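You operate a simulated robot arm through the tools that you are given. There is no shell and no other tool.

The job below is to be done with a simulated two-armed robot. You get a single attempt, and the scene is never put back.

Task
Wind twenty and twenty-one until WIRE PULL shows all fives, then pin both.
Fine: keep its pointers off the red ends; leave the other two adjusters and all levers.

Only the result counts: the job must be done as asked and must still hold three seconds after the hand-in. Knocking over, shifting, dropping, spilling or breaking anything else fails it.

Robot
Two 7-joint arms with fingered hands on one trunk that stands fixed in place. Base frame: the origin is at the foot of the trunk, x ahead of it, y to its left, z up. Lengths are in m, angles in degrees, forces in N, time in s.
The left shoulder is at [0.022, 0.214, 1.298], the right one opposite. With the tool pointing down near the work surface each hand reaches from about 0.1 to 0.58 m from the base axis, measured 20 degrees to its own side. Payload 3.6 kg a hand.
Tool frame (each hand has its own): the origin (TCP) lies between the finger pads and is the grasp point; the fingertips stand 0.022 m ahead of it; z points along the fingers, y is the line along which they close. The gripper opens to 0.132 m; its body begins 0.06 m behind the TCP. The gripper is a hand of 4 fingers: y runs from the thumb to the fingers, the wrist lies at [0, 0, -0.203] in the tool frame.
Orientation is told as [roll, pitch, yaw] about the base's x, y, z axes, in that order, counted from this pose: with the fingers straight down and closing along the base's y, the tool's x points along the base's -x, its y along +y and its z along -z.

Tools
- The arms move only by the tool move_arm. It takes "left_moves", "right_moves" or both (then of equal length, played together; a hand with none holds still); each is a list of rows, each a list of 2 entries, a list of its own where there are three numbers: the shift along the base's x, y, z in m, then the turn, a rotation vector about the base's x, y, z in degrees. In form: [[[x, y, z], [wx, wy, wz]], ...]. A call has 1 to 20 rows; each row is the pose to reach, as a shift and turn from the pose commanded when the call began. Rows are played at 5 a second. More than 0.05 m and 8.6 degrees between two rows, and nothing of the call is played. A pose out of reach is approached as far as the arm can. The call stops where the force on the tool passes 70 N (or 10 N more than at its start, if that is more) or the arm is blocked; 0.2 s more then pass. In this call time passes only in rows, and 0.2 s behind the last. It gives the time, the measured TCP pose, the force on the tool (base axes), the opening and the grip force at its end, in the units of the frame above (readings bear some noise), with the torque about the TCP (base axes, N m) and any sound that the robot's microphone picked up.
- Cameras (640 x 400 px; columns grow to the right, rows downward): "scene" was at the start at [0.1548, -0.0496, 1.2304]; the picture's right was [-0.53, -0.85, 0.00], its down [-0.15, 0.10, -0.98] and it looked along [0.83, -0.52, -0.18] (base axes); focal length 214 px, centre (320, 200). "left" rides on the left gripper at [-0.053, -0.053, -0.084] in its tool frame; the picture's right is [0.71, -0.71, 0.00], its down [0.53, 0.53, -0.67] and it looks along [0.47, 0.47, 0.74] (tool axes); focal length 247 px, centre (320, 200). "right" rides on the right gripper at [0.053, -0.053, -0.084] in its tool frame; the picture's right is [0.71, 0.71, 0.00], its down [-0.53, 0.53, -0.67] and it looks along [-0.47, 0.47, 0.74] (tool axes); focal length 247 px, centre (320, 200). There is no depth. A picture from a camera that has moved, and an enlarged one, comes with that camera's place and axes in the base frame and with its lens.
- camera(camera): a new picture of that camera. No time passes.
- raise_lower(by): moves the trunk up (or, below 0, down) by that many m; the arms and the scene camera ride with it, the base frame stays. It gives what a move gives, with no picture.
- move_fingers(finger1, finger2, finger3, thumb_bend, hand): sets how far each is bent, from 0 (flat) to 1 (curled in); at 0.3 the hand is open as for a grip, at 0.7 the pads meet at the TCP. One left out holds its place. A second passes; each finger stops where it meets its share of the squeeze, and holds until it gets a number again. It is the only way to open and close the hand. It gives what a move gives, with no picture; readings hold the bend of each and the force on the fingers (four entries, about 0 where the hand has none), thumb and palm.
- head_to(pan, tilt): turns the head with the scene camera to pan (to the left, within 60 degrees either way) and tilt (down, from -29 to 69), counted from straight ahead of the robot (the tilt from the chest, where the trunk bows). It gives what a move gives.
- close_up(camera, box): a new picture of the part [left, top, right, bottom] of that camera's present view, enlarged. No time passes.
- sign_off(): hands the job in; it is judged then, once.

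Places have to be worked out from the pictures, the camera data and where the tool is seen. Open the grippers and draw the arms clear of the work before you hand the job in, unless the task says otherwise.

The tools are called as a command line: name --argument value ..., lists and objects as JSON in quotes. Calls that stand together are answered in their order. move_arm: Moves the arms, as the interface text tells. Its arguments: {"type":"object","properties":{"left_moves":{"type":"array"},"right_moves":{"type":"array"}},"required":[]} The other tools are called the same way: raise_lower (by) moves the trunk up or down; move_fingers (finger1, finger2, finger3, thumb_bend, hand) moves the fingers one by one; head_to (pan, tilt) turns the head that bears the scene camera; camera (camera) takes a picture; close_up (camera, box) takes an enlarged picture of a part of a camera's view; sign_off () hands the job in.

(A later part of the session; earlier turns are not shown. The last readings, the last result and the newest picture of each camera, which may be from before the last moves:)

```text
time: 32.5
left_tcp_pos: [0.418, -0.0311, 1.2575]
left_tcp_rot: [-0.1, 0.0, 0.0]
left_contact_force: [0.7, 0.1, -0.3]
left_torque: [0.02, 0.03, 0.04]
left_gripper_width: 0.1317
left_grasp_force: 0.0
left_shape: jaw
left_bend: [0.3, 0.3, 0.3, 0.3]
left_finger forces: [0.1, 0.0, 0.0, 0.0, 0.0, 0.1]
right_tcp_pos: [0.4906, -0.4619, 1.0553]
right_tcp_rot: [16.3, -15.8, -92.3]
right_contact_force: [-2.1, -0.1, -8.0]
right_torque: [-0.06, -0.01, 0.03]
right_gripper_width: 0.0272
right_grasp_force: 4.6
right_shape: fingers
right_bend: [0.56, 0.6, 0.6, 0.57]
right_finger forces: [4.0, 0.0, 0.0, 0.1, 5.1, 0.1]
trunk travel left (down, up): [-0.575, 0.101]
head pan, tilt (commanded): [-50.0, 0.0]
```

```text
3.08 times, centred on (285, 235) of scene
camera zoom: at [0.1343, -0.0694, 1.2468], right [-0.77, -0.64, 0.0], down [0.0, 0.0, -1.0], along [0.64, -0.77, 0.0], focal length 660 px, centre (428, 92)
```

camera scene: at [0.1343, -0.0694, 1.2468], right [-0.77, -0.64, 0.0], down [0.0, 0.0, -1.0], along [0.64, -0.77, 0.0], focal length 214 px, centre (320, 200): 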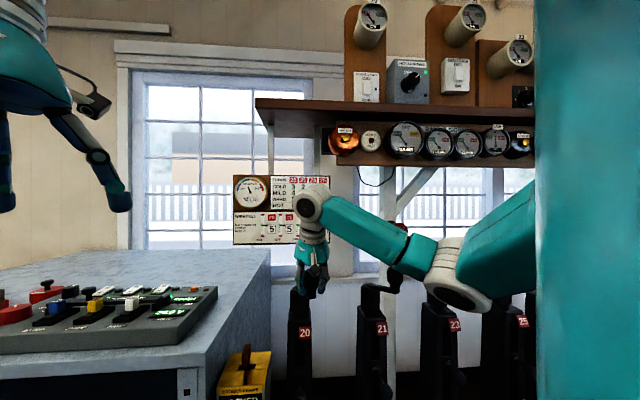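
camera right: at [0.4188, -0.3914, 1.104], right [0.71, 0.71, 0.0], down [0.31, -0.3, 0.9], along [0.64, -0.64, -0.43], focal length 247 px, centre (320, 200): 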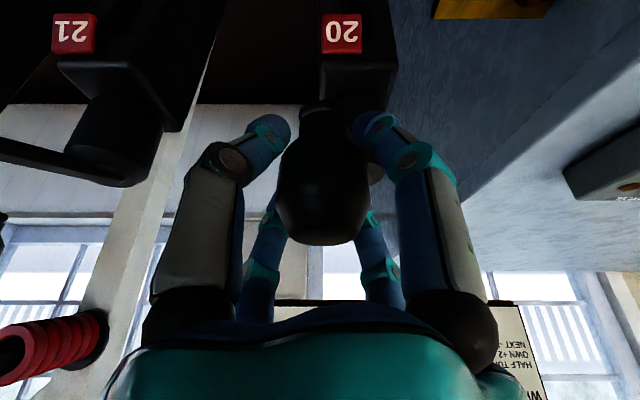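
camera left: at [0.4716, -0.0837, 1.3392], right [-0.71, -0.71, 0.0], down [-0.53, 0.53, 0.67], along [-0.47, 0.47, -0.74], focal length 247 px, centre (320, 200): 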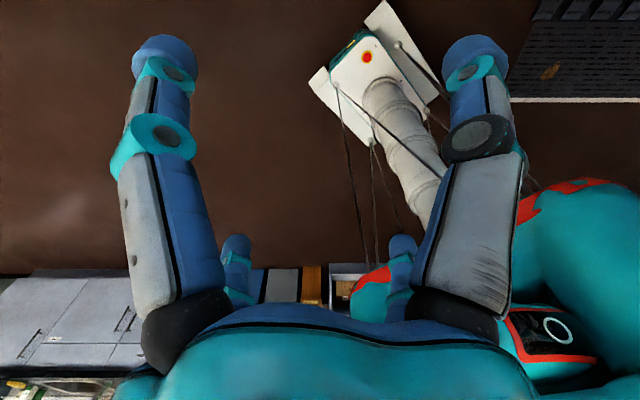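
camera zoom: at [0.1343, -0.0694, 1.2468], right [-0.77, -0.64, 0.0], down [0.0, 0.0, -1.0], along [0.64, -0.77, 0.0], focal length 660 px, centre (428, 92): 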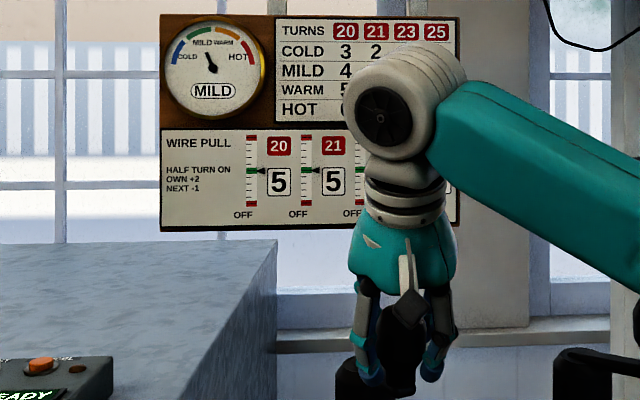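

The board now shows 5 and 5 for 20 and 21. By my estimate 20 has turned about 176°, so I nudge about 4° further and then release.

move_arm --right_moves '[[[-0.0015, -0.0025, 0], [0, 0, 0]], [[-0.003, -0.005, 0], [0, 0, 0]]]'

move_fingers --hand "right" --finger1 0.3 --finger2 0.3 --finger3 0.3 --thumb_bend 0.3

move_arm --right_moves '[[[-0.008, 0.008, 0.027], [0, 0, 0]], [[-0.016, 0.016, 0.055], [0, 0, 0]], [[-0.024, 0.024, 0.083], [0, 0, 0]], [[-0.032, 0.032, 0.11], [0, 0, 0]]]'

close_up --camera "scene" --box '[225, 170, 345, 300]'

```text
time: 33.1
left_tcp_pos: [0.4192, -0.0304, 1.2551]
left_tcp_rot: [0.1, 0.1, 0.0]
left_contact_force: [-0.3, -1.0, 0.6]
left_torque: [-0.03, -0.03, 0.05]
left_gripper_width: 0.1316
left_grasp_force: 0.1
left_shape: jaw
left_bend: [0.3, 0.3, 0.3, 0.3]
left_finger forces: [0.0, 0.1, 0.0, 0.0, 0.0, 0.0]
right_tcp_pos: [0.4882, -0.4667, 1.0551]
right_tcp_rot: [16.4, -15.8, -92.2]
right_contact_force: [1.0, -1.2, -8.1]
right_torque: [-0.09, -0.06, 0.0]
right_gripper_width: 0.0267
right_grasp_force: 4.4
right_shape: fingers
right_bend: [0.56, 0.6, 0.6, 0.57]
right_finger forces: [4.8, 0.0, 0.0, 0.0, 3.9, 0.0]
trunk travel left (down, up): [-0.575, 0.101]
head pan, tilt (commanded): [-50.0, 0.0]
```

```text
time: 34.1
left_tcp_pos: [0.4179, -0.0302, 1.2555]
left_tcp_rot: [0.0, 0.0, -0.1]
left_contact_force: [-0.3, -0.3, 0.0]
left_torque: [0.01, -0.01, -0.02]
left_gripper_width: 0.132
left_grasp_force: 0.0
left_shape: jaw
left_bend: [0.3, 0.3, 0.3, 0.3]
left_finger forces: [0.0, 0.0, 0.1, 0.0, 0.0, 0.1]
right_tcp_pos: [0.4884, -0.4664, 1.0559]
right_tcp_rot: [16.4, -15.9, -92.3]
right_contact_force: [-0.9, 0.3, 0.8]
right_torque: [-0.03, 0.0, 0.01]
right_gripper_width: 0.0874
right_grasp_force: 0.0
right_shape: fingers
right_bend: [0.3, 0.3, 0.3, 0.3]
right_finger forces: [0.1, 0.0, 0.0, 0.0, 0.1, 0.0]
trunk travel left (down, up): [-0.575, 0.101]
head pan, tilt (commanded): [-50.0, 0.0]
```

```text
time: 35.1
left_tcp_pos: [0.4168, -0.03, 1.2561]
left_tcp_rot: [0.1, 0.0, 0.1]
left_contact_force: [0.4, 0.1, -0.2]
left_torque: [0.02, 0.01, 0.0]
left_gripper_width: 0.1319
left_grasp_force: 0.0
left_shape: jaw
left_bend: [0.3, 0.3, 0.3, 0.3]
left_finger forces: [0.0, 0.1, 0.0, 0.0, 0.0, 0.0]
right_tcp_pos: [0.4569, -0.4351, 1.1651]
right_tcp_rot: [16.2, -15.8, -92.3]
right_contact_force: [-0.1, -0.1, 0.3]
right_torque: [0.01, 0.0, 0.02]
right_gripper_width: 0.0876
right_grasp_force: 0.1
right_shape: fingers
right_bend: [0.3, 0.3, 0.3, 0.3]
right_finger forces: [0.1, 0.0, 0.0, 0.1, 0.0, 0.0]
trunk travel left (down, up): [-0.575, 0.101]
head pan, tilt (commanded): [-50.0, 0.0]
```

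```text
3.08 times, centred on (285, 235) of scene
camera zoom: at [0.1338, -0.0687, 1.2469], right [-0.77, -0.64, 0.0], down [0.0, 0.0, -1.0], along [0.64, -0.77, 0.0], focal length 660 px, centre (428, 92)
```

zoom: 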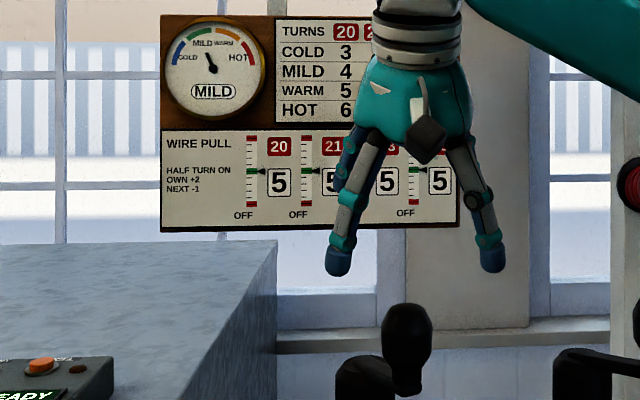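

All four read 5 now. I go back to the level view pose in front of crank 20 to compare its angle with crank 21's.

move_arm --right_moves '[[[-0.0035, 0.0155, 0.012], [4, 4, 0]], [[-0.007, 0.031, 0.025], [8, 8, 0]], [[-0.0105, 0.0465, 0.037], [12, 12, 0]], [[-0.0141, 0.0619, 0.049], [16, 16, 0]]]'

camera --camera "right"

close_up --camera "right" --box '[260, 110, 380, 260]'

close_up --camera "right" --box '[290, 140, 360, 220]'

```text
time: 36.1
left_tcp_pos: [0.4187, -0.0308, 1.256]
left_tcp_rot: [0.0, 0.0, 0.1]
left_contact_force: [1.2, 0.4, -0.3]
left_torque: [-0.01, 0.03, -0.02]
left_gripper_width: 0.1322
left_grasp_force: 0.0
left_shape: jaw
left_bend: [0.3, 0.3, 0.3, 0.3]
left_finger forces: [0.1, 0.0, 0.1, 0.0, 0.1, 0.1]
right_tcp_pos: [0.4427, -0.3743, 1.2149]
right_tcp_rot: [-0.1, 0.0, -90.0]
right_contact_force: [0.3, -1.5, 0.2]
right_torque: [-0.01, 0.03, 0.0]
right_gripper_width: 0.0873
right_grasp_force: 0.1
right_shape: fingers
right_bend: [0.3, 0.3, 0.3, 0.3]
right_finger forces: [0.0, 0.1, 0.1, 0.1, 0.0, 0.0]
trunk travel left (down, up): [-0.575, 0.101]
head pan, tilt (commanded): [-50.0, 0.0]
```

```text
taken
camera right: at [0.3893, -0.3205, 1.2996], right [0.71, 0.71, 0.0], down [0.53, -0.53, 0.67], along [0.47, -0.47, -0.75], focal length 247 px, centre (320, 200)
```

right: 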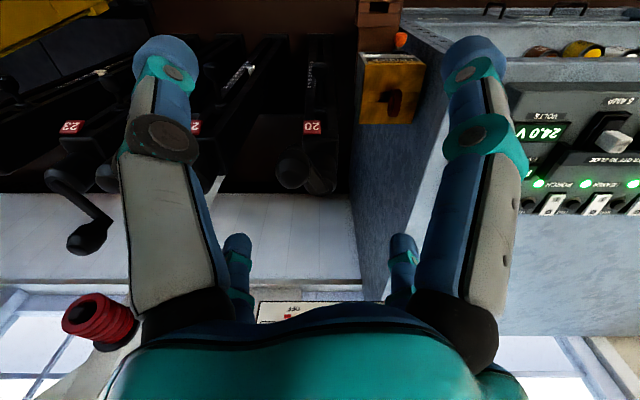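

```text
2.67 times, centred on (320, 185) of right
camera zoom: at [0.3893, -0.3205, 1.2996], right [0.71, 0.71, 0.0], down [0.53, -0.53, 0.67], along [0.47, -0.47, -0.75], focal length 659 px, centre (320, 240)
```

zoom: 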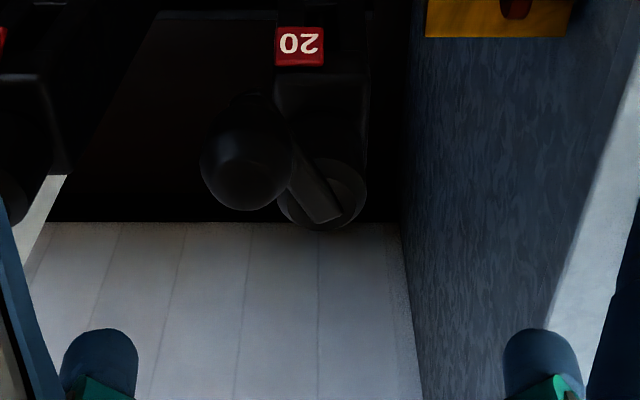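

```text
5.00 times, centred on (325, 180) of right
camera zoom: at [0.3893, -0.3205, 1.2996], right [0.71, 0.71, 0.0], down [0.53, -0.53, 0.67], along [0.47, -0.47, -0.75], focal length 1235 px, centre (295, 300)
```

zoom: 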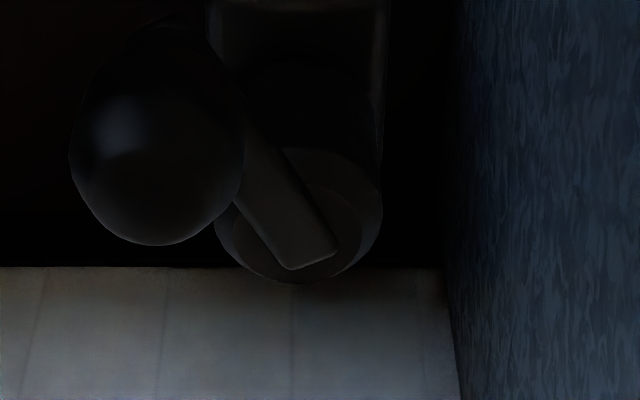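

Crank 20 is symmetric to its start (lateral offset -0.0345 vs +0.0348), i.e. 180° within about 2°. Crank 21 has -0.0478, about 12° too far, so I return to it: pre-grasp above its knob ≈ [0.342, -0.620].

move_arm --right_moves '[[[-0.02, -0.034, -0.005], [-2, -2, 0]], [[-0.04, -0.068, -0.01], [-5, -5, 0]], [[-0.06, -0.102, -0.018], [-8, -8, 0]], [[-0.08, -0.136, -0.028], [-11, -11, 0]], [[-0.1, -0.17, -0.042], [-13, -13, 0]], [[-0.115, -0.2, -0.055], [-15, -15, 0]], [[-0.128, -0.2208, -0.067], [-16, -16, 0]]]'

camera --camera "right"

close_up --camera "scene" --box '[225, 170, 455, 320]'

```text
time: 37.7
left_tcp_pos: [0.4174, -0.0293, 1.2567]
left_tcp_rot: [0.1, 0.1, 0.1]
left_contact_force: [-0.8, 0.6, -0.4]
left_torque: [0.0, -0.02, 0.01]
left_gripper_width: 0.1316
left_grasp_force: 0.1
left_shape: jaw
left_bend: [0.3, 0.3, 0.3, 0.3]
left_finger forces: [0.0, 0.0, 0.0, 0.0, 0.1, 0.0]
right_tcp_pos: [0.3146, -0.5935, 1.1479]
right_tcp_rot: [16.4, -15.8, -92.2]
right_contact_force: [-0.1, -0.1, -0.1]
right_torque: [-0.02, -0.01, -0.01]
right_gripper_width: 0.0874
right_grasp_force: 0.0
right_shape: fingers
right_bend: [0.3, 0.3, 0.3, 0.3]
right_finger forces: [0.0, 0.0, 0.1, 0.0, 0.1, 0.0]
trunk travel left (down, up): [-0.575, 0.101]
head pan, tilt (commanded): [-50.0, 0.0]
```

```text
taken
camera right: at [0.2417, -0.5231, 1.1968], right [0.71, 0.71, 0.0], down [0.3, -0.3, 0.9], along [0.64, -0.64, -0.43], focal length 247 px, centre (320, 200)
```

right: 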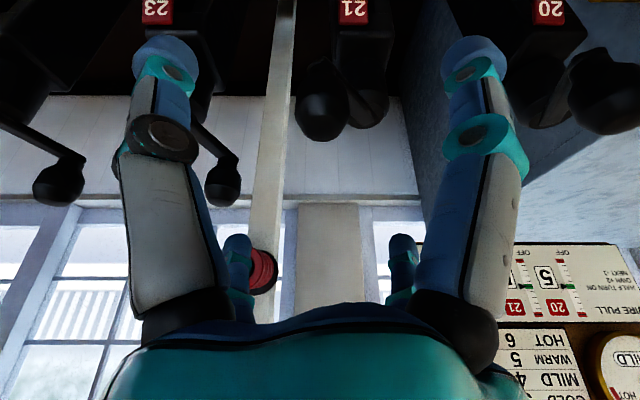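

```text
2.67 times, centred on (340, 245) of scene
camera zoom: at [0.1335, -0.0683, 1.247], right [-0.77, -0.64, 0.0], down [0.0, 0.0, -1.0], along [0.64, -0.77, 0.0], focal length 572 px, centre (267, 80)
```

zoom: 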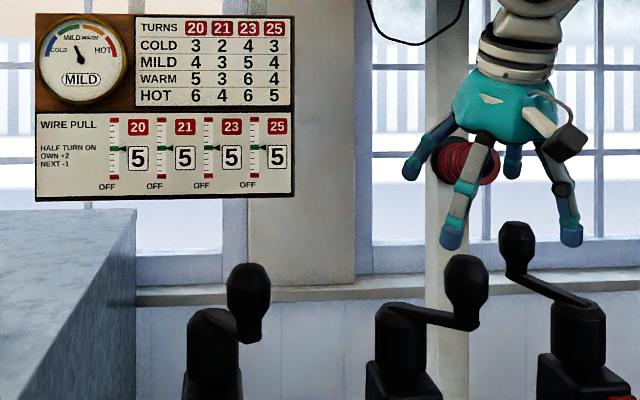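

The board shows 5-5-5-5; crank 21 is indeed slightly past crank 20's direction. I descend onto knob 21.

move_arm --right_moves '[[[0.0068, -0.0068, -0.023], [0, 0, 0]], [[0.0135, -0.0135, -0.046], [0, 0, 0]], [[0.0202, -0.0202, -0.069], [0, 0, 0]], [[0.027, -0.027, -0.092], [0, 0, 0]]]'

camera --camera "right"

```text
time: 38.7
left_tcp_pos: [0.4177, -0.0297, 1.2563]
left_tcp_rot: [0.0, 0.1, 0.1]
left_contact_force: [-0.1, -0.1, -0.7]
left_torque: [-0.04, -0.01, -0.01]
left_gripper_width: 0.132
left_grasp_force: 0.1
left_shape: jaw
left_bend: [0.3, 0.3, 0.3, 0.3]
left_finger forces: [0.1, 0.0, 0.1, 0.0, 0.0, 0.1]
right_tcp_pos: [0.3421, -0.6204, 1.0559]
right_tcp_rot: [16.4, -15.8, -92.4]
right_contact_force: [-0.8, 0.0, 1.3]
right_torque: [0.02, 0.03, -0.02]
right_gripper_width: 0.0876
right_grasp_force: 0.0
right_shape: fingers
right_bend: [0.3, 0.3, 0.3, 0.3]
right_finger forces: [0.1, 0.1, 0.1, 0.1, 0.0, 0.0]
trunk travel left (down, up): [-0.575, 0.101]
head pan, tilt (commanded): [-50.0, 0.0]
```

```text
taken
camera right: at [0.2699, -0.5495, 1.1046], right [0.71, 0.71, 0.0], down [0.3, -0.3, 0.9], along [0.64, -0.64, -0.43], focal length 247 px, centre (320, 200)
```

right: 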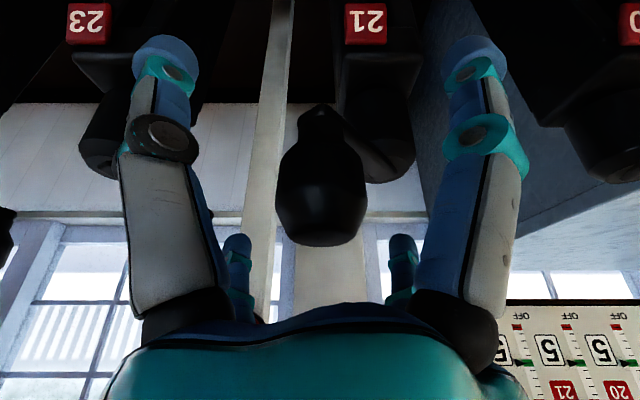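

Aligned. I close the fingers more fully so the knob is held centered.

move_fingers --hand "right" --finger1 0.62 --finger2 0.62 --finger3 0.62 --thumb_bend 0.62

move_arm --right_moves '[[[0.0015, 0.003, 0], [0, 0, 0]], [[0.003, 0.006, 0], [0, 0, 0]], [[0.0043, 0.009, 0], [0, 0, 0]], [[0.0058, 0.012, 0], [0, 0, 0]]]'

camera --camera "right"

close_up --camera "scene" --box '[225, 170, 455, 320]'

```text
time: 39.7
left_tcp_pos: [0.4184, -0.0306, 1.2553]
left_tcp_rot: [0.2, 0.1, 0.0]
left_contact_force: [0.2, 0.1, 0.4]
left_torque: [0.01, 0.01, -0.03]
left_gripper_width: 0.132
left_grasp_force: 0.1
left_shape: jaw
left_bend: [0.3, 0.3, 0.3, 0.3]
left_finger forces: [0.1, 0.0, 0.0, 0.0, 0.0, 0.0]
right_tcp_pos: [0.3407, -0.6196, 1.0548]
right_tcp_rot: [16.3, -15.7, -92.3]
right_contact_force: [-3.7, 1.4, -4.2]
right_torque: [0.08, 0.05, 0.0]
right_gripper_width: 0.0248
right_grasp_force: 6.0
right_shape: fingers
right_bend: [0.56, 0.6, 0.6, 0.58]
right_finger forces: [4.1, 1.2, 1.0, 0.0, 5.8, 0.1]
trunk travel left (down, up): [-0.575, 0.101]
head pan, tilt (commanded): [-50.0, 0.0]
```

```text
time: 40.7
left_tcp_pos: [0.4152, -0.0296, 1.2571]
left_tcp_rot: [0.1, 0.0, 0.0]
left_contact_force: [-0.1, -0.3, 0.1]
left_torque: [-0.01, 0.03, -0.01]
left_gripper_width: 0.1319
left_grasp_force: 0.1
left_shape: jaw
left_bend: [0.3, 0.3, 0.3, 0.3]
left_finger forces: [0.0, 0.1, 0.1, 0.1, 0.1, 0.1]
right_tcp_pos: [0.3453, -0.6072, 1.0568]
right_tcp_rot: [16.4, -15.6, -92.2]
right_contact_force: [-8.6, 4.0, -3.8]
right_torque: [0.07, 0.25, -0.01]
right_gripper_width: 0.0255
right_grasp_force: 7.0
right_shape: fingers
right_bend: [0.57, 0.61, 0.61, 0.57]
right_finger forces: [4.5, 0.8, 0.6, 0.1, 7.0, 0.0]
trunk travel left (down, up): [-0.575, 0.101]
head pan, tilt (commanded): [-50.0, 0.0]
```

```text
taken
camera right: at [0.2729, -0.5363, 1.1048], right [0.71, 0.71, 0.0], down [0.3, -0.31, 0.9], along [0.64, -0.64, -0.43], focal length 247 px, centre (320, 200)
```

right: 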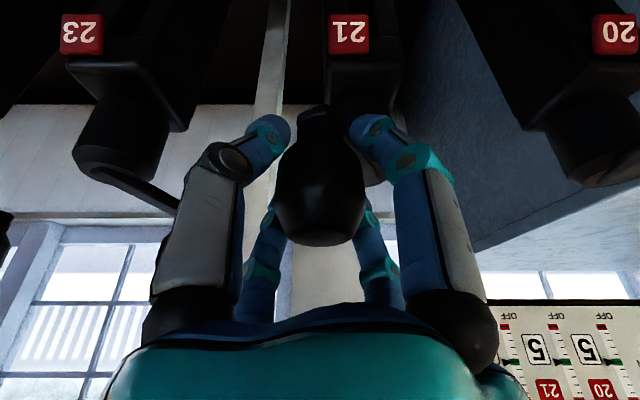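

```text
2.67 times, centred on (340, 245) of scene
camera zoom: at [0.1325, -0.0686, 1.2471], right [-0.77, -0.64, 0.0], down [0.0, 0.0, -1.0], along [0.64, -0.77, 0.0], focal length 572 px, centre (267, 80)
```

zoom: 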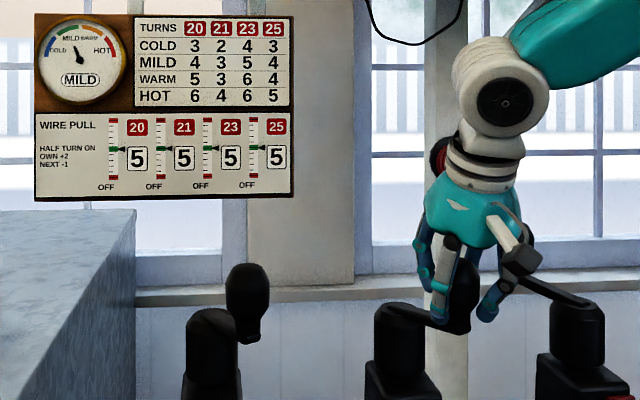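

The crank moved back; by plate/knob offsets it may still need about 2–4 mm. I add a small 3 mm tangential nudge, then release and check in the level view.

move_arm --right_moves '[[[-0.001, 0.0015, 0], [0, 0, 0]], [[-0.001, 0.003, 0], [0, 0, 0]]]'

move_fingers --hand "right" --finger1 0.3 --finger2 0.3 --finger3 0.3 --thumb_bend 0.3

move_arm --right_moves '[[[-0.008, 0.008, 0.027], [0, 0, 0]], [[-0.016, 0.016, 0.055], [0, 0, 0]], [[-0.024, 0.024, 0.083], [0, 0, 0]], [[-0.032, 0.032, 0.11], [0, 0, 0]], [[-0.0322, 0.048, 0.125], [4, 4, 0]], [[-0.036, 0.064, 0.138], [8, 8, 0]], [[-0.041, 0.08, 0.15], [12, 12, 0]], [[-0.0452, 0.0914, 0.159], [16, 16, 0]]]'

camera --camera "right"

close_up --camera "right" --box '[260, 110, 380, 260]'

close_up --camera "scene" --box '[225, 170, 455, 320]'

```text
time: 41.3
left_tcp_pos: [0.4171, -0.0308, 1.2574]
left_tcp_rot: [0.0, -0.1, 0.0]
left_contact_force: [0.6, -0.7, -0.3]
left_torque: [0.02, -0.01, 0.02]
left_gripper_width: 0.1319
left_grasp_force: 0.0
left_shape: jaw
left_bend: [0.3, 0.3, 0.3, 0.3]
left_finger forces: [0.0, 0.0, 0.1, 0.0, 0.0, 0.0]
right_tcp_pos: [0.3441, -0.6041, 1.0564]
right_tcp_rot: [16.5, -15.8, -92.3]
right_contact_force: [-5.5, 2.0, -5.2]
right_torque: [0.04, 0.14, 0.0]
right_gripper_width: 0.0258
right_grasp_force: 6.2
right_shape: fingers
right_bend: [0.57, 0.61, 0.61, 0.57]
right_finger forces: [4.3, 1.4, 1.3, 0.1, 6.0, 0.1]
trunk travel left (down, up): [-0.575, 0.101]
head pan, tilt (commanded): [-50.0, 0.0]
```

```text
time: 42.3
left_tcp_pos: [0.4179, -0.0303, 1.2565]
left_tcp_rot: [0.0, 0.0, 0.2]
left_contact_force: [0.0, 0.3, -0.7]
left_torque: [0.01, -0.02, -0.01]
left_gripper_width: 0.132
left_grasp_force: 0.0
left_shape: jaw
left_bend: [0.3, 0.3, 0.3, 0.3]
left_finger forces: [0.0, 0.1, 0.1, 0.0, 0.0, 0.0]
right_tcp_pos: [0.3455, -0.6066, 1.0561]
right_tcp_rot: [16.4, -15.8, -92.2]
right_contact_force: [-1.0, 0.3, -1.1]
right_torque: [0.0, 0.0, 0.0]
right_gripper_width: 0.0873
right_grasp_force: 0.0
right_shape: fingers
right_bend: [0.3, 0.3, 0.3, 0.3]
right_finger forces: [0.0, 0.0, 0.0, 0.1, 0.0, 0.0]
trunk travel left (down, up): [-0.575, 0.101]
head pan, tilt (commanded): [-50.0, 0.0]
```

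```text
time: 44.1
left_tcp_pos: [0.4183, -0.0299, 1.2569]
left_tcp_rot: [0.0, 0.0, 0.0]
left_contact_force: [-0.5, 0.3, 0.1]
left_torque: [-0.01, 0.02, 0.0]
left_gripper_width: 0.1319
left_grasp_force: 0.0
left_shape: jaw
left_bend: [0.3, 0.3, 0.3, 0.3]
left_finger forces: [0.0, 0.0, 0.0, 0.1, 0.0, 0.1]
right_tcp_pos: [0.2999, -0.5137, 1.2145]
right_tcp_rot: [-0.2, 0.1, -89.8]
right_contact_force: [0.2, -0.3, -0.1]
right_torque: [0.05, -0.02, 0.03]
right_gripper_width: 0.0873
right_grasp_force: 0.0
right_shape: fingers
right_bend: [0.3, 0.3, 0.3, 0.3]
right_finger forces: [0.1, 0.0, 0.1, 0.1, 0.0, 0.1]
trunk travel left (down, up): [-0.575, 0.101]
head pan, tilt (commanded): [-50.0, 0.0]
```

```text
taken
camera right: at [0.2461, -0.4606, 1.299], right [0.71, 0.71, 0.0], down [0.53, -0.53, 0.67], along [0.47, -0.47, -0.75], focal length 247 px, centre (320, 200)
```

right: 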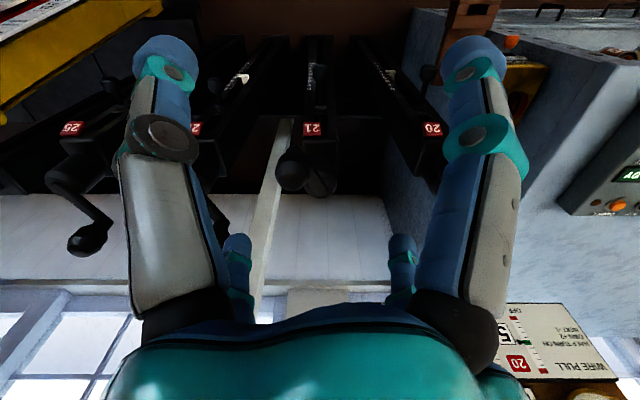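

```text
2.67 times, centred on (320, 185) of right
camera zoom: at [0.2461, -0.4606, 1.299], right [0.71, 0.71, 0.0], down [0.53, -0.53, 0.67], along [0.47, -0.47, -0.75], focal length 659 px, centre (320, 240)
```

zoom: 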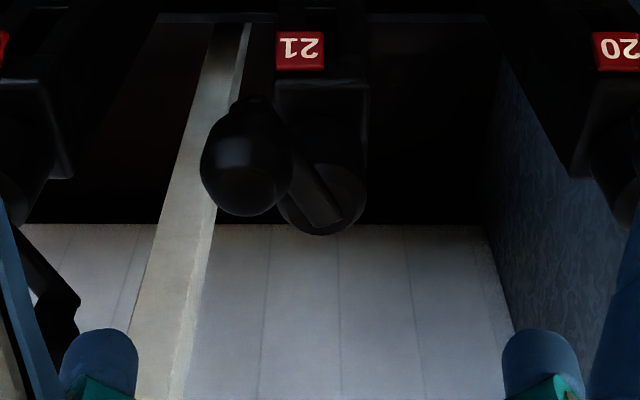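

```text
2.67 times, centred on (340, 245) of scene
camera zoom: at [0.1341, -0.069, 1.2469], right [-0.77, -0.64, 0.0], down [0.0, 0.0, -1.0], along [0.64, -0.77, 0.0], focal length 572 px, centre (267, 80)
```

zoom: 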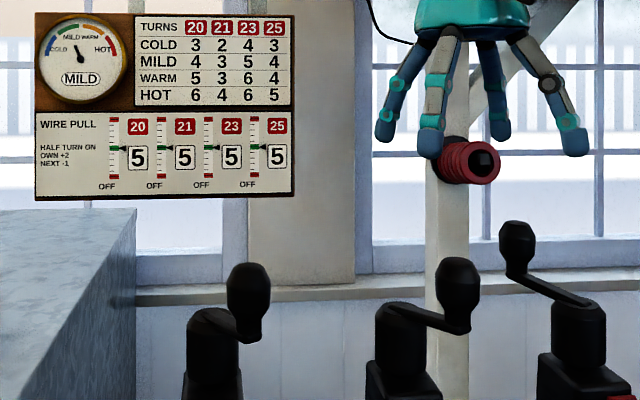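

Both cranks are now matching half turns and the board shows 5-5-5-5. Next the pins: I draw the right hand back from the cranks and lower it in front of pin 21 (ball ≈ [0.338, -0.559, 0.787]) tilting 45° so its camera looks straight at it.

move_arm --right_moves '[[[-0.027, 0.027, 0], [0, 0, 0]], [[-0.0537, 0.0537, 0], [-2, -2, 0]], [[-0.0537, 0.0537, -0.045], [-5.5, -5.5, 0]], [[-0.0537, 0.0537, -0.09], [-9, -9, 0]], [[-0.0537, 0.0537, -0.135], [-12.5, -12.5, 0]], [[-0.0537, 0.0537, -0.18], [-16, -16, 0]], [[-0.0537, 0.0537, -0.225], [-19.5, -19.5, 0]], [[-0.0537, 0.0537, -0.27], [-23, -23, 0]], [[-0.0537, 0.0537, -0.315], [-26.5, -26.5, 0]], [[-0.0537, 0.0537, -0.36], [-29.5, -29.5, 0]], [[-0.0537, 0.0537, -0.4], [-31.8, -31.8, 0]]]'

camera --camera "right"

camera --camera "scene"

```text
time: 46.5
left_tcp_pos: [0.4171, -0.0298, 1.256]
left_tcp_rot: [0.1, 0.0, 0.0]
left_contact_force: [-0.6, 0.0, -0.2]
left_torque: [-0.01, -0.03, -0.01]
left_gripper_width: 0.132
left_grasp_force: 0.0
left_shape: jaw
left_bend: [0.3, 0.3, 0.3, 0.3]
left_finger forces: [0.0, 0.0, 0.0, 0.0, 0.0, 0.1]
right_tcp_pos: [0.2604, -0.5122, 1.0119]
right_tcp_rot: [35.2, -30.0, -99.7]
right_contact_force: [0.7, -0.1, -0.7]
right_torque: [0.01, 0.01, 0.0]
right_gripper_width: 0.0877
right_grasp_force: 0.0
right_shape: fingers
right_bend: [0.3, 0.3, 0.3, 0.3]
right_finger forces: [0.2, 0.1, 0.0, 0.0, 0.0, 0.0]
right hand out of reach, approached as far as the arm can: row 5, 6, 8, 9, 10, 11
trunk travel left (down, up): [-0.575, 0.101]
head pan, tilt (commanded): [-50.0, 0.0]
```

```text
taken
camera right: at [0.1812, -0.4324, 1.0187], right [0.71, 0.71, 0.0], down [0.04, -0.04, 1.0], along [0.71, -0.71, -0.05], focal length 247 px, centre (320, 200)
```

right: 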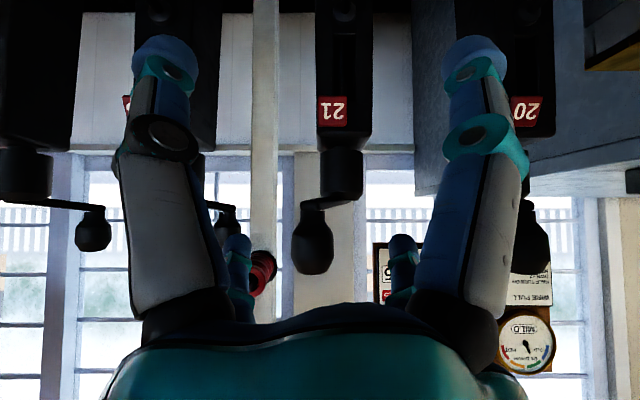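

```text
taken
camera scene: at [0.1334, -0.0682, 1.247], right [-0.77, -0.64, 0.0], down [0.0, 0.0, -1.0], along [0.64, -0.77, 0.0], focal length 214 px, centre (320, 200)
```

scene: 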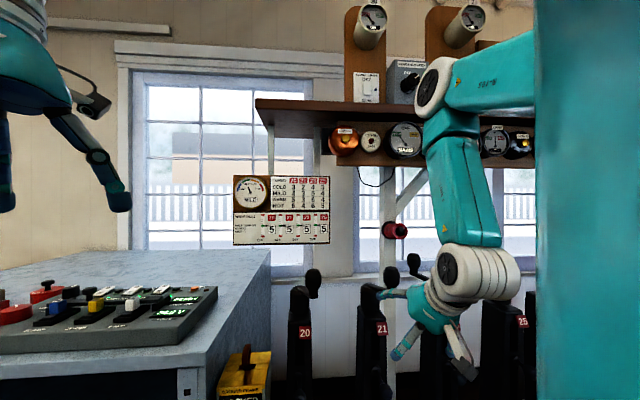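

The arm cannot get that low from this trunk height (stopped at z≈1.01). I'll back the hand away from the posts and then lower the trunk; first a retreat up/back.

move_arm --right_moves '[[[-0.01, 0.01, 0.04], [0, 0, 0]], [[-0.02, 0.02, 0.08], [0, 0, 0]], [[-0.03, 0.03, 0.12], [0, 0, 0]], [[-0.04, 0.04, 0.16], [0, 0, 0]]]'

camera --camera "scene"

```text
time: 47.5
left_tcp_pos: [0.4179, -0.0302, 1.2571]
left_tcp_rot: [0.0, 0.0, 0.1]
left_contact_force: [0.0, -0.7, -0.5]
left_torque: [0.01, 0.01, 0.01]
left_gripper_width: 0.1319
left_grasp_force: 0.1
left_shape: jaw
left_bend: [0.3, 0.3, 0.3, 0.3]
left_finger forces: [0.0, 0.0, 0.0, 0.0, 0.0, 0.0]
right_tcp_pos: [0.2926, -0.5279, 1.0852]
right_tcp_rot: [35.1, -30.0, -99.7]
right_contact_force: [-0.7, -0.8, -1.1]
right_torque: [-0.02, -0.03, -0.02]
right_gripper_width: 0.0877
right_grasp_force: 0.1
right_shape: fingers
right_bend: [0.3, 0.3, 0.3, 0.3]
right_finger forces: [0.0, 0.0, 0.0, 0.0, 0.0, 0.0]
right hand out of reach, approached as far as the arm can: row 1, 2, 3, 4
trunk travel left (down, up): [-0.575, 0.101]
head pan, tilt (commanded): [-50.0, 0.0]
```

```text
taken
camera scene: at [0.1343, -0.0684, 1.2469], right [-0.77, -0.64, 0.0], down [0.0, 0.0, -1.0], along [0.64, -0.77, 0.0], focal length 214 px, centre (320, 200)
```

scene: 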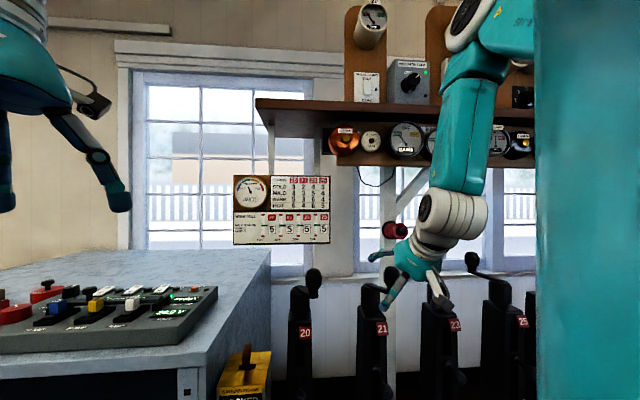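

camera --camera "right"

close_up --camera "scene" --box '[340, 170, 520, 330]'

```text
taken
camera right: at [0.2117, -0.4495, 1.0908], right [0.71, 0.71, 0.0], down [0.04, -0.04, 1.0], along [0.71, -0.71, -0.06], focal length 247 px, centre (320, 200)
```

right: 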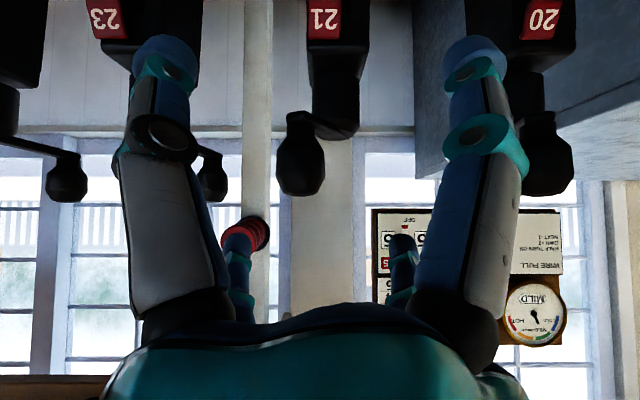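

```text
2.50 times, centred on (430, 250) of scene
camera zoom: at [0.1343, -0.0684, 1.2469], right [-0.77, -0.64, 0.0], down [0.0, 0.0, -1.0], along [0.64, -0.77, 0.0], focal length 536 px, centre (45, 75)
```

zoom: 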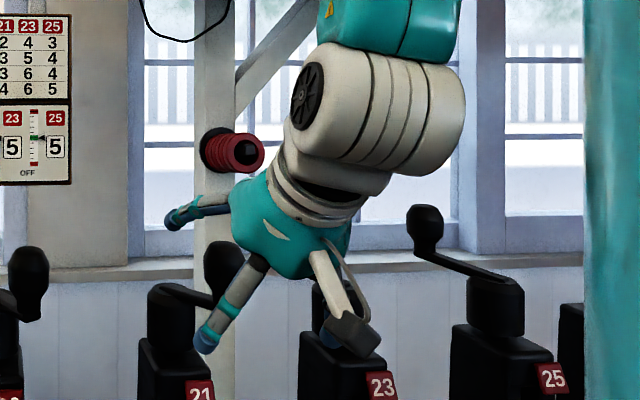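

The arm is in an elbow-up branch and the fingers are close to knob 21 (no contact). I recover by raising the hand and un-tilting it stepwise back toward the earlier reachable pose.

move_arm --right_moves '[[[0, 0, 0.045], [3.5, 3.5, 0]], [[0.0078, -0.0078, 0.09], [7.8, 7.8, 0]], [[0.0183, -0.0183, 0.135], [12, 12, 0]], [[0.0325, -0.0325, 0.18], [16.3, 16.3, 0]], [[0.0466, -0.0466, 0.225], [20.5, 20.5, 0]], [[0.0678, -0.0678, 0.255], [26.2, 26.2, 0]], [[0.082, -0.082, 0.255], [30.4, 30.4, 0]]]'

camera --camera "right"

camera --camera "scene"

```text
time: 49.1
left_tcp_pos: [0.4195, -0.0279, 1.255]
left_tcp_rot: [-0.1, 0.1, 0.1]
left_contact_force: [1.1, 0.3, -0.2]
left_torque: [0.02, 0.0, -0.03]
left_gripper_width: 0.1318
left_grasp_force: 0.0
left_shape: jaw
left_bend: [0.3, 0.3, 0.3, 0.3]
left_finger forces: [0.0, 0.0, 0.0, 0.0, 0.1, 0.1]
right_tcp_pos: [0.3765, -0.6108, 1.3424]
right_tcp_rot: [1.4, -1.3, -89.8]
right_contact_force: [0.5, -0.2, -0.1]
right_torque: [0.02, 0.0, 0.01]
right_gripper_width: 0.0873
right_grasp_force: 0.1
right_shape: fingers
right_bend: [0.3, 0.3, 0.3, 0.3]
right_finger forces: [0.1, 0.0, 0.1, 0.1, 0.0, 0.0]
right hand out of reach, approached as far as the arm can: row 1
trunk travel left (down, up): [-0.575, 0.101]
head pan, tilt (commanded): [-50.0, 0.0]
```

```text
taken
camera right: at [0.3204, -0.5563, 1.4246], right [0.7, 0.71, 0.0], down [0.51, -0.51, 0.69], along [0.49, -0.49, -0.72], focal length 247 px, centre (320, 200)
```

right: 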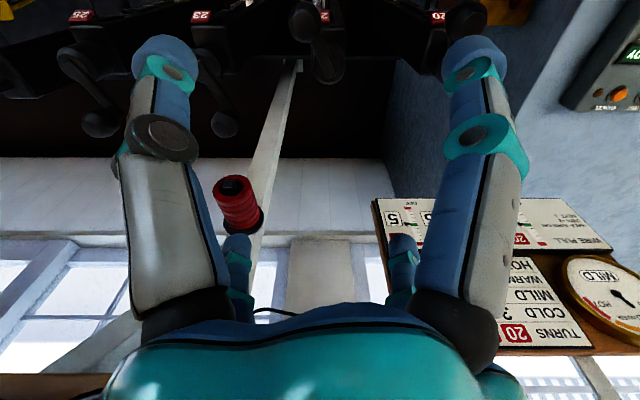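

```text
taken
camera scene: at [0.1353, -0.068, 1.2467], right [-0.77, -0.64, 0.0], down [0.0, 0.0, -1.0], along [0.64, -0.77, 0.0], focal length 214 px, centre (320, 200)
```

scene: 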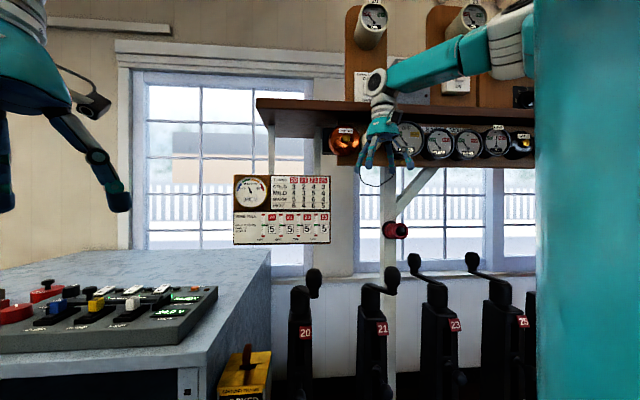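

After an unreachable call the commanded pose resets to the achieved one, so the hand went higher than planned ([0.377, -0.611, 1.342]) but touched nothing. I bring it back toward the original area to see which elbow posture results.

move_arm --right_moves '[[[-0.018, 0.027, -0.012], [0.5, 0.5, 0]], [[-0.03, 0.06, -0.03], [1, 1, 0]], [[-0.036, 0.095, -0.055], [1, 1, 0]], [[-0.038, 0.135, -0.075], [1, 1, 0]], [[-0.038, 0.175, -0.09], [1, 1, 0]], [[-0.037, 0.215, -0.106], [1, 1, 0]]]'

camera --camera "scene"

```text
time: 50.5
left_tcp_pos: [0.4175, -0.0289, 1.2567]
left_tcp_rot: [0.0, 0.0, 0.1]
left_contact_force: [0.1, 0.2, 0.5]
left_torque: [0.0, -0.02, 0.02]
left_gripper_width: 0.1321
left_grasp_force: 0.0
left_shape: jaw
left_bend: [0.3, 0.3, 0.3, 0.3]
left_finger forces: [0.0, 0.0, 0.0, 0.1, 0.0, 0.0]
right_tcp_pos: [0.3359, -0.3955, 1.2368]
right_tcp_rot: [0.4, -0.3, -90.1]
right_contact_force: [0.4, -0.1, 0.1]
right_torque: [-0.01, -0.04, -0.01]
right_gripper_width: 0.0876
right_grasp_force: 0.0
right_shape: fingers
right_bend: [0.3, 0.3, 0.3, 0.3]
right_finger forces: [0.1, 0.0, 0.0, 0.0, 0.0, 0.0]
trunk travel left (down, up): [-0.575, 0.101]
head pan, tilt (commanded): [-50.0, 0.0]
```

```text
taken
camera scene: at [0.1339, -0.068, 1.247], right [-0.77, -0.64, 0.0], down [0.0, 0.0, -1.0], along [0.64, -0.77, 0.0], focal length 214 px, centre (320, 200)
```

scene: 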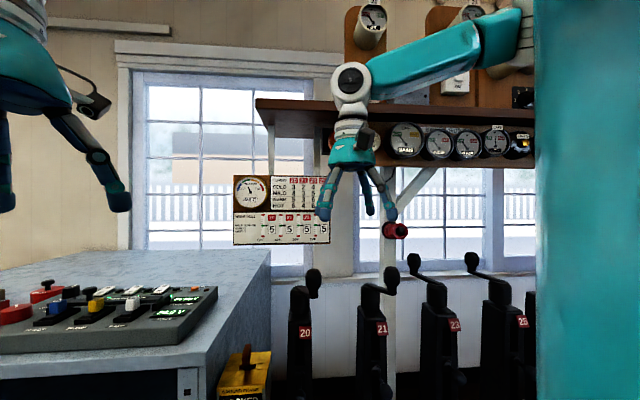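

The elbow is now raised, which makes low poses near the body unreachable; with the trunk raised the arm would extend down more naturally to the pins. I close the right fist and raise the trunk by 0.1 m.

move_fingers --hand "right" --finger1 0.7 --finger2 0.7 --finger3 0.7 --thumb_bend 0.7

raise_lower --by 0.1

head_to --pan -50 --tilt 20

camera --camera "scene"

camera --camera "right"

```text
time: 51.5
left_tcp_pos: [0.4179, -0.0319, 1.2555]
left_tcp_rot: [0.1, 0.0, 0.0]
left_contact_force: [-0.4, 0.1, 0.7]
left_torque: [0.0, -0.03, 0.0]
left_gripper_width: 0.1322
left_grasp_force: 0.2
left_shape: jaw
left_bend: [0.3, 0.3, 0.3, 0.3]
left_finger forces: [0.0, 0.0, 0.1, 0.0, 0.0, 0.0]
right_tcp_pos: [0.3364, -0.3967, 1.2375]
right_tcp_rot: [0.5, -0.4, -90.0]
right_contact_force: [0.3, -1.0, -0.4]
right_torque: [0.01, 0.0, 0.04]
right_gripper_width: 0.0
right_grasp_force: 0.1
right_shape: fingers
right_bend: [0.69, 0.69, 0.69, 0.69]
right_finger forces: [0.1, 0.0, 0.0, 0.0, 0.0, 0.1]
trunk travel left (down, up): [-0.575, 0.101]
head pan, tilt (commanded): [-50.0, 0.0]
```

```text
time: 52.8
left_tcp_pos: [0.4188, -0.0293, 1.3568]
left_tcp_rot: [0.0, 0.1, 0.1]
left_contact_force: [0.1, 0.1, -0.3]
left_torque: [0.0, 0.04, -0.02]
left_gripper_width: 0.132
left_grasp_force: 0.1
left_shape: jaw
left_bend: [0.3, 0.3, 0.3, 0.3]
left_finger forces: [0.1, 0.1, 0.1, 0.0, 0.0, 0.0]
right_tcp_pos: [0.3372, -0.3957, 1.3364]
right_tcp_rot: [0.4, -0.4, -90.0]
right_contact_force: [0.1, -0.1, 0.3]
right_torque: [0.01, -0.01, -0.01]
right_gripper_width: 0.0003
right_grasp_force: 0.1
right_shape: fingers
right_bend: [0.69, 0.69, 0.69, 0.69]
right_finger forces: [0.1, 0.1, 0.0, 0.0, 0.0, 0.0]
trunk travel left (down, up): [-0.675, 0.001]
head pan, tilt (commanded): [-50.0, 0.0]
```

```text
time: 53.7
left_tcp_pos: [0.4181, -0.0299, 1.356]
left_tcp_rot: [0.0, -0.1, 0.0]
left_contact_force: [0.7, -0.6, 0.2]
left_torque: [0.0, 0.04, -0.03]
left_gripper_width: 0.1318
left_grasp_force: 0.0
left_shape: jaw
left_bend: [0.3, 0.3, 0.3, 0.3]
left_finger forces: [0.0, 0.0, 0.0, 0.0, 0.0, 0.1]
right_tcp_pos: [0.3371, -0.397, 1.336]
right_tcp_rot: [0.4, -0.4, -90.0]
right_contact_force: [0.6, -0.2, -0.2]
right_torque: [0.05, 0.0, -0.01]
right_gripper_width: 0.0001
right_grasp_force: 0.0
right_shape: fingers
right_bend: [0.69, 0.69, 0.69, 0.69]
right_finger forces: [0.0, 0.0, 0.0, 0.0, 0.0, 0.0]
trunk travel left (down, up): [-0.675, 0.001]
head pan, tilt (commanded): [-50.0, 20.0]
```

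```text
taken
camera scene: at [0.1357, -0.0713, 1.315], right [-0.77, -0.64, 0.0], down [-0.22, 0.26, -0.94], along [0.6, -0.72, -0.34], focal length 214 px, centre (320, 200)
```

scene: 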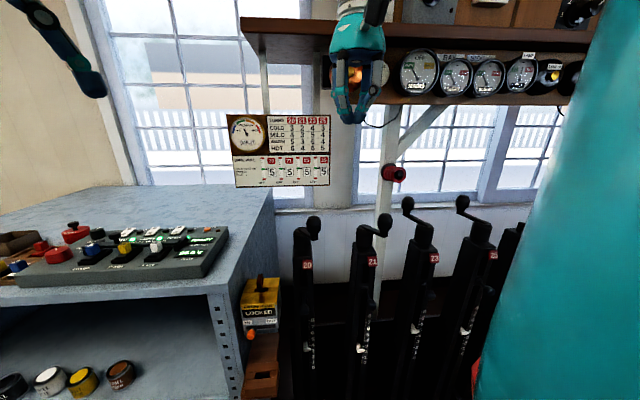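

```text
taken
camera right: at [0.2827, -0.3429, 1.4202], right [0.71, 0.71, 0.0], down [0.52, -0.52, 0.68], along [0.48, -0.48, -0.74], focal length 247 px, centre (320, 200)
```

right: 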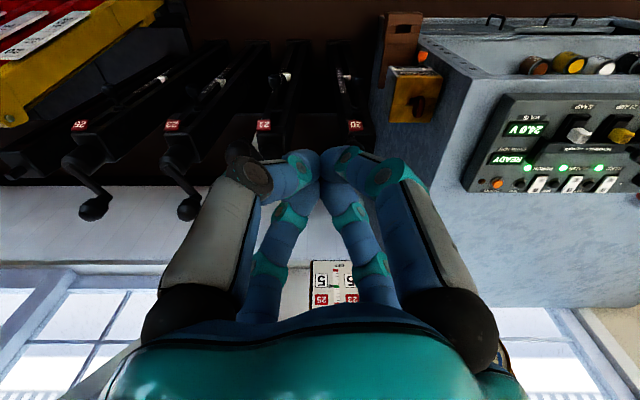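

Now I zoom the scene camera on pins 20 and 21 from this height for a better location.

close_up --camera "scene" --box '[280, 240, 400, 380]'

close_up --camera "scene" --box '[290, 280, 330, 330]'

close_up --camera "scene" --box '[345, 275, 395, 330]'

close_up --camera "right" --box '[250, 60, 390, 150]'

```text
2.86 times, centred on (340, 310) of scene
camera zoom: at [0.1357, -0.0713, 1.315], right [-0.77, -0.64, 0.0], down [-0.22, 0.26, -0.94], along [0.6, -0.72, -0.34], focal length 613 px, centre (263, -114)
```

zoom: 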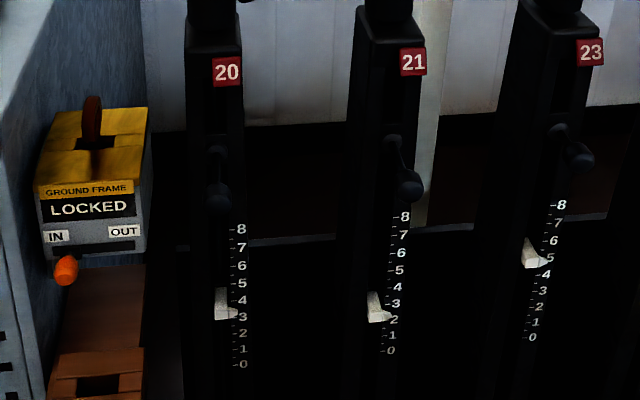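

```text
8.00 times, centred on (310, 305) of scene
camera zoom: at [0.1357, -0.0713, 1.315], right [-0.77, -0.64, 0.0], down [-0.22, 0.26, -0.94], along [0.6, -0.72, -0.34], focal length 1716 px, centre (400, -640)
```

zoom: 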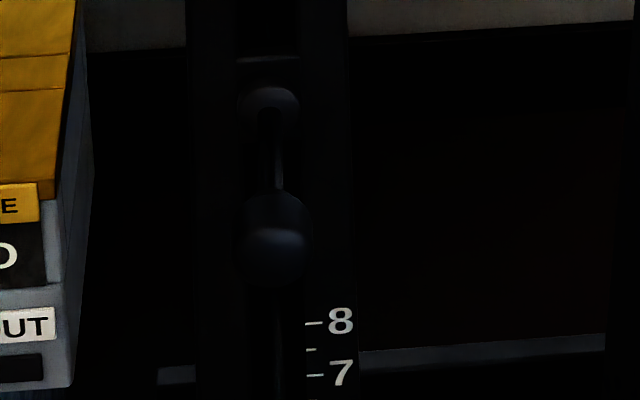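

```text
7.27 times, centred on (370, 302) of scene
camera zoom: at [0.1357, -0.0713, 1.315], right [-0.77, -0.64, 0.0], down [-0.22, 0.26, -0.94], along [0.6, -0.72, -0.34], focal length 1560 px, centre (-44, -546)
```

zoom: 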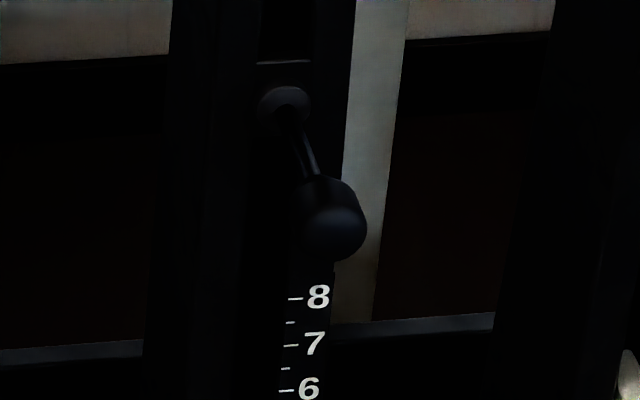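

```text
4.44 times, centred on (320, 105) of right
camera zoom: at [0.2827, -0.3429, 1.4202], right [0.71, 0.71, 0.0], down [0.52, -0.52, 0.68], along [0.48, -0.48, -0.74], focal length 1098 px, centre (320, 622)
```

zoom: 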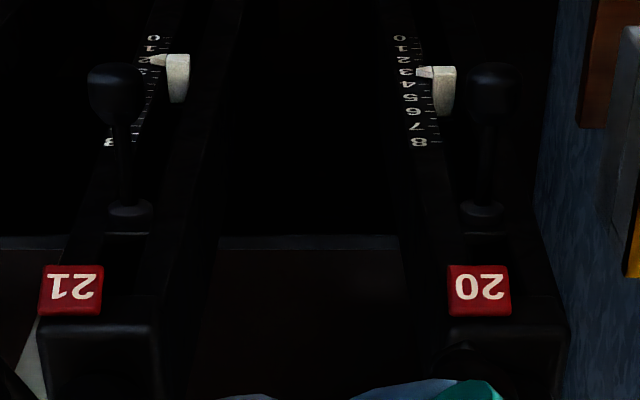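

Triangulated: pin knob 20 ≈ u-line [0.480, -0.410, 0.797], pin knob 21 ≈ [0.339, -0.554, 0.792], rods horizontal about 6.5 cm out of their bosses. I lower the closed fist vertically in front of the posts, well clear of them.

move_arm --right_moves '[[[0.006, 0.006, -0.045], [0, 0, 0]], [[0.012, 0.012, -0.09], [0, 0, 0]], [[0.018, 0.018, -0.135], [0, 0, 0]], [[0.024, 0.024, -0.18], [0, 0, 0]]]'

camera --camera "scene"

```text
time: 54.7
left_tcp_pos: [0.4203, -0.031, 1.3562]
left_tcp_rot: [0.1, 0.1, 0.1]
left_contact_force: [0.0, 0.4, -0.2]
left_torque: [0.02, -0.01, 0.0]
left_gripper_width: 0.1318
left_grasp_force: 0.1
left_shape: jaw
left_bend: [0.3, 0.3, 0.3, 0.3]
left_finger forces: [0.0, 0.0, 0.0, 0.0, 0.1, 0.0]
right_tcp_pos: [0.3616, -0.3719, 1.1551]
right_tcp_rot: [0.4, -0.3, -90.0]
right_contact_force: [0.6, -0.1, 0.0]
right_torque: [0.01, 0.03, 0.01]
right_gripper_width: 0.0003
right_grasp_force: 0.2
right_shape: fingers
right_bend: [0.69, 0.69, 0.69, 0.69]
right_finger forces: [0.1, 0.1, 0.0, 0.1, 0.1, 0.1]
trunk travel left (down, up): [-0.675, 0.001]
head pan, tilt (commanded): [-50.0, 20.0]
```

```text
taken
camera scene: at [0.1374, -0.0714, 1.3147], right [-0.77, -0.64, 0.0], down [-0.22, 0.26, -0.94], along [0.6, -0.72, -0.34], focal length 214 px, centre (320, 200)
```

scene: 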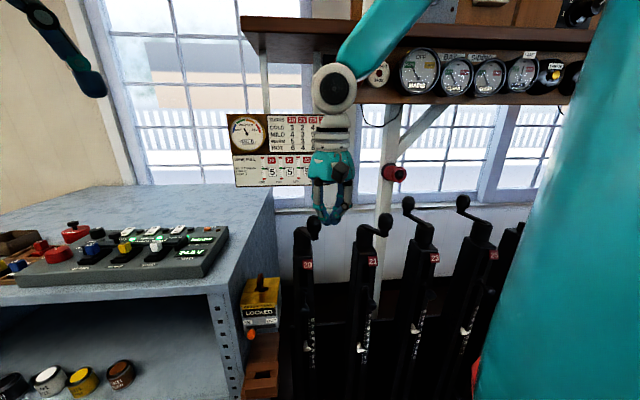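

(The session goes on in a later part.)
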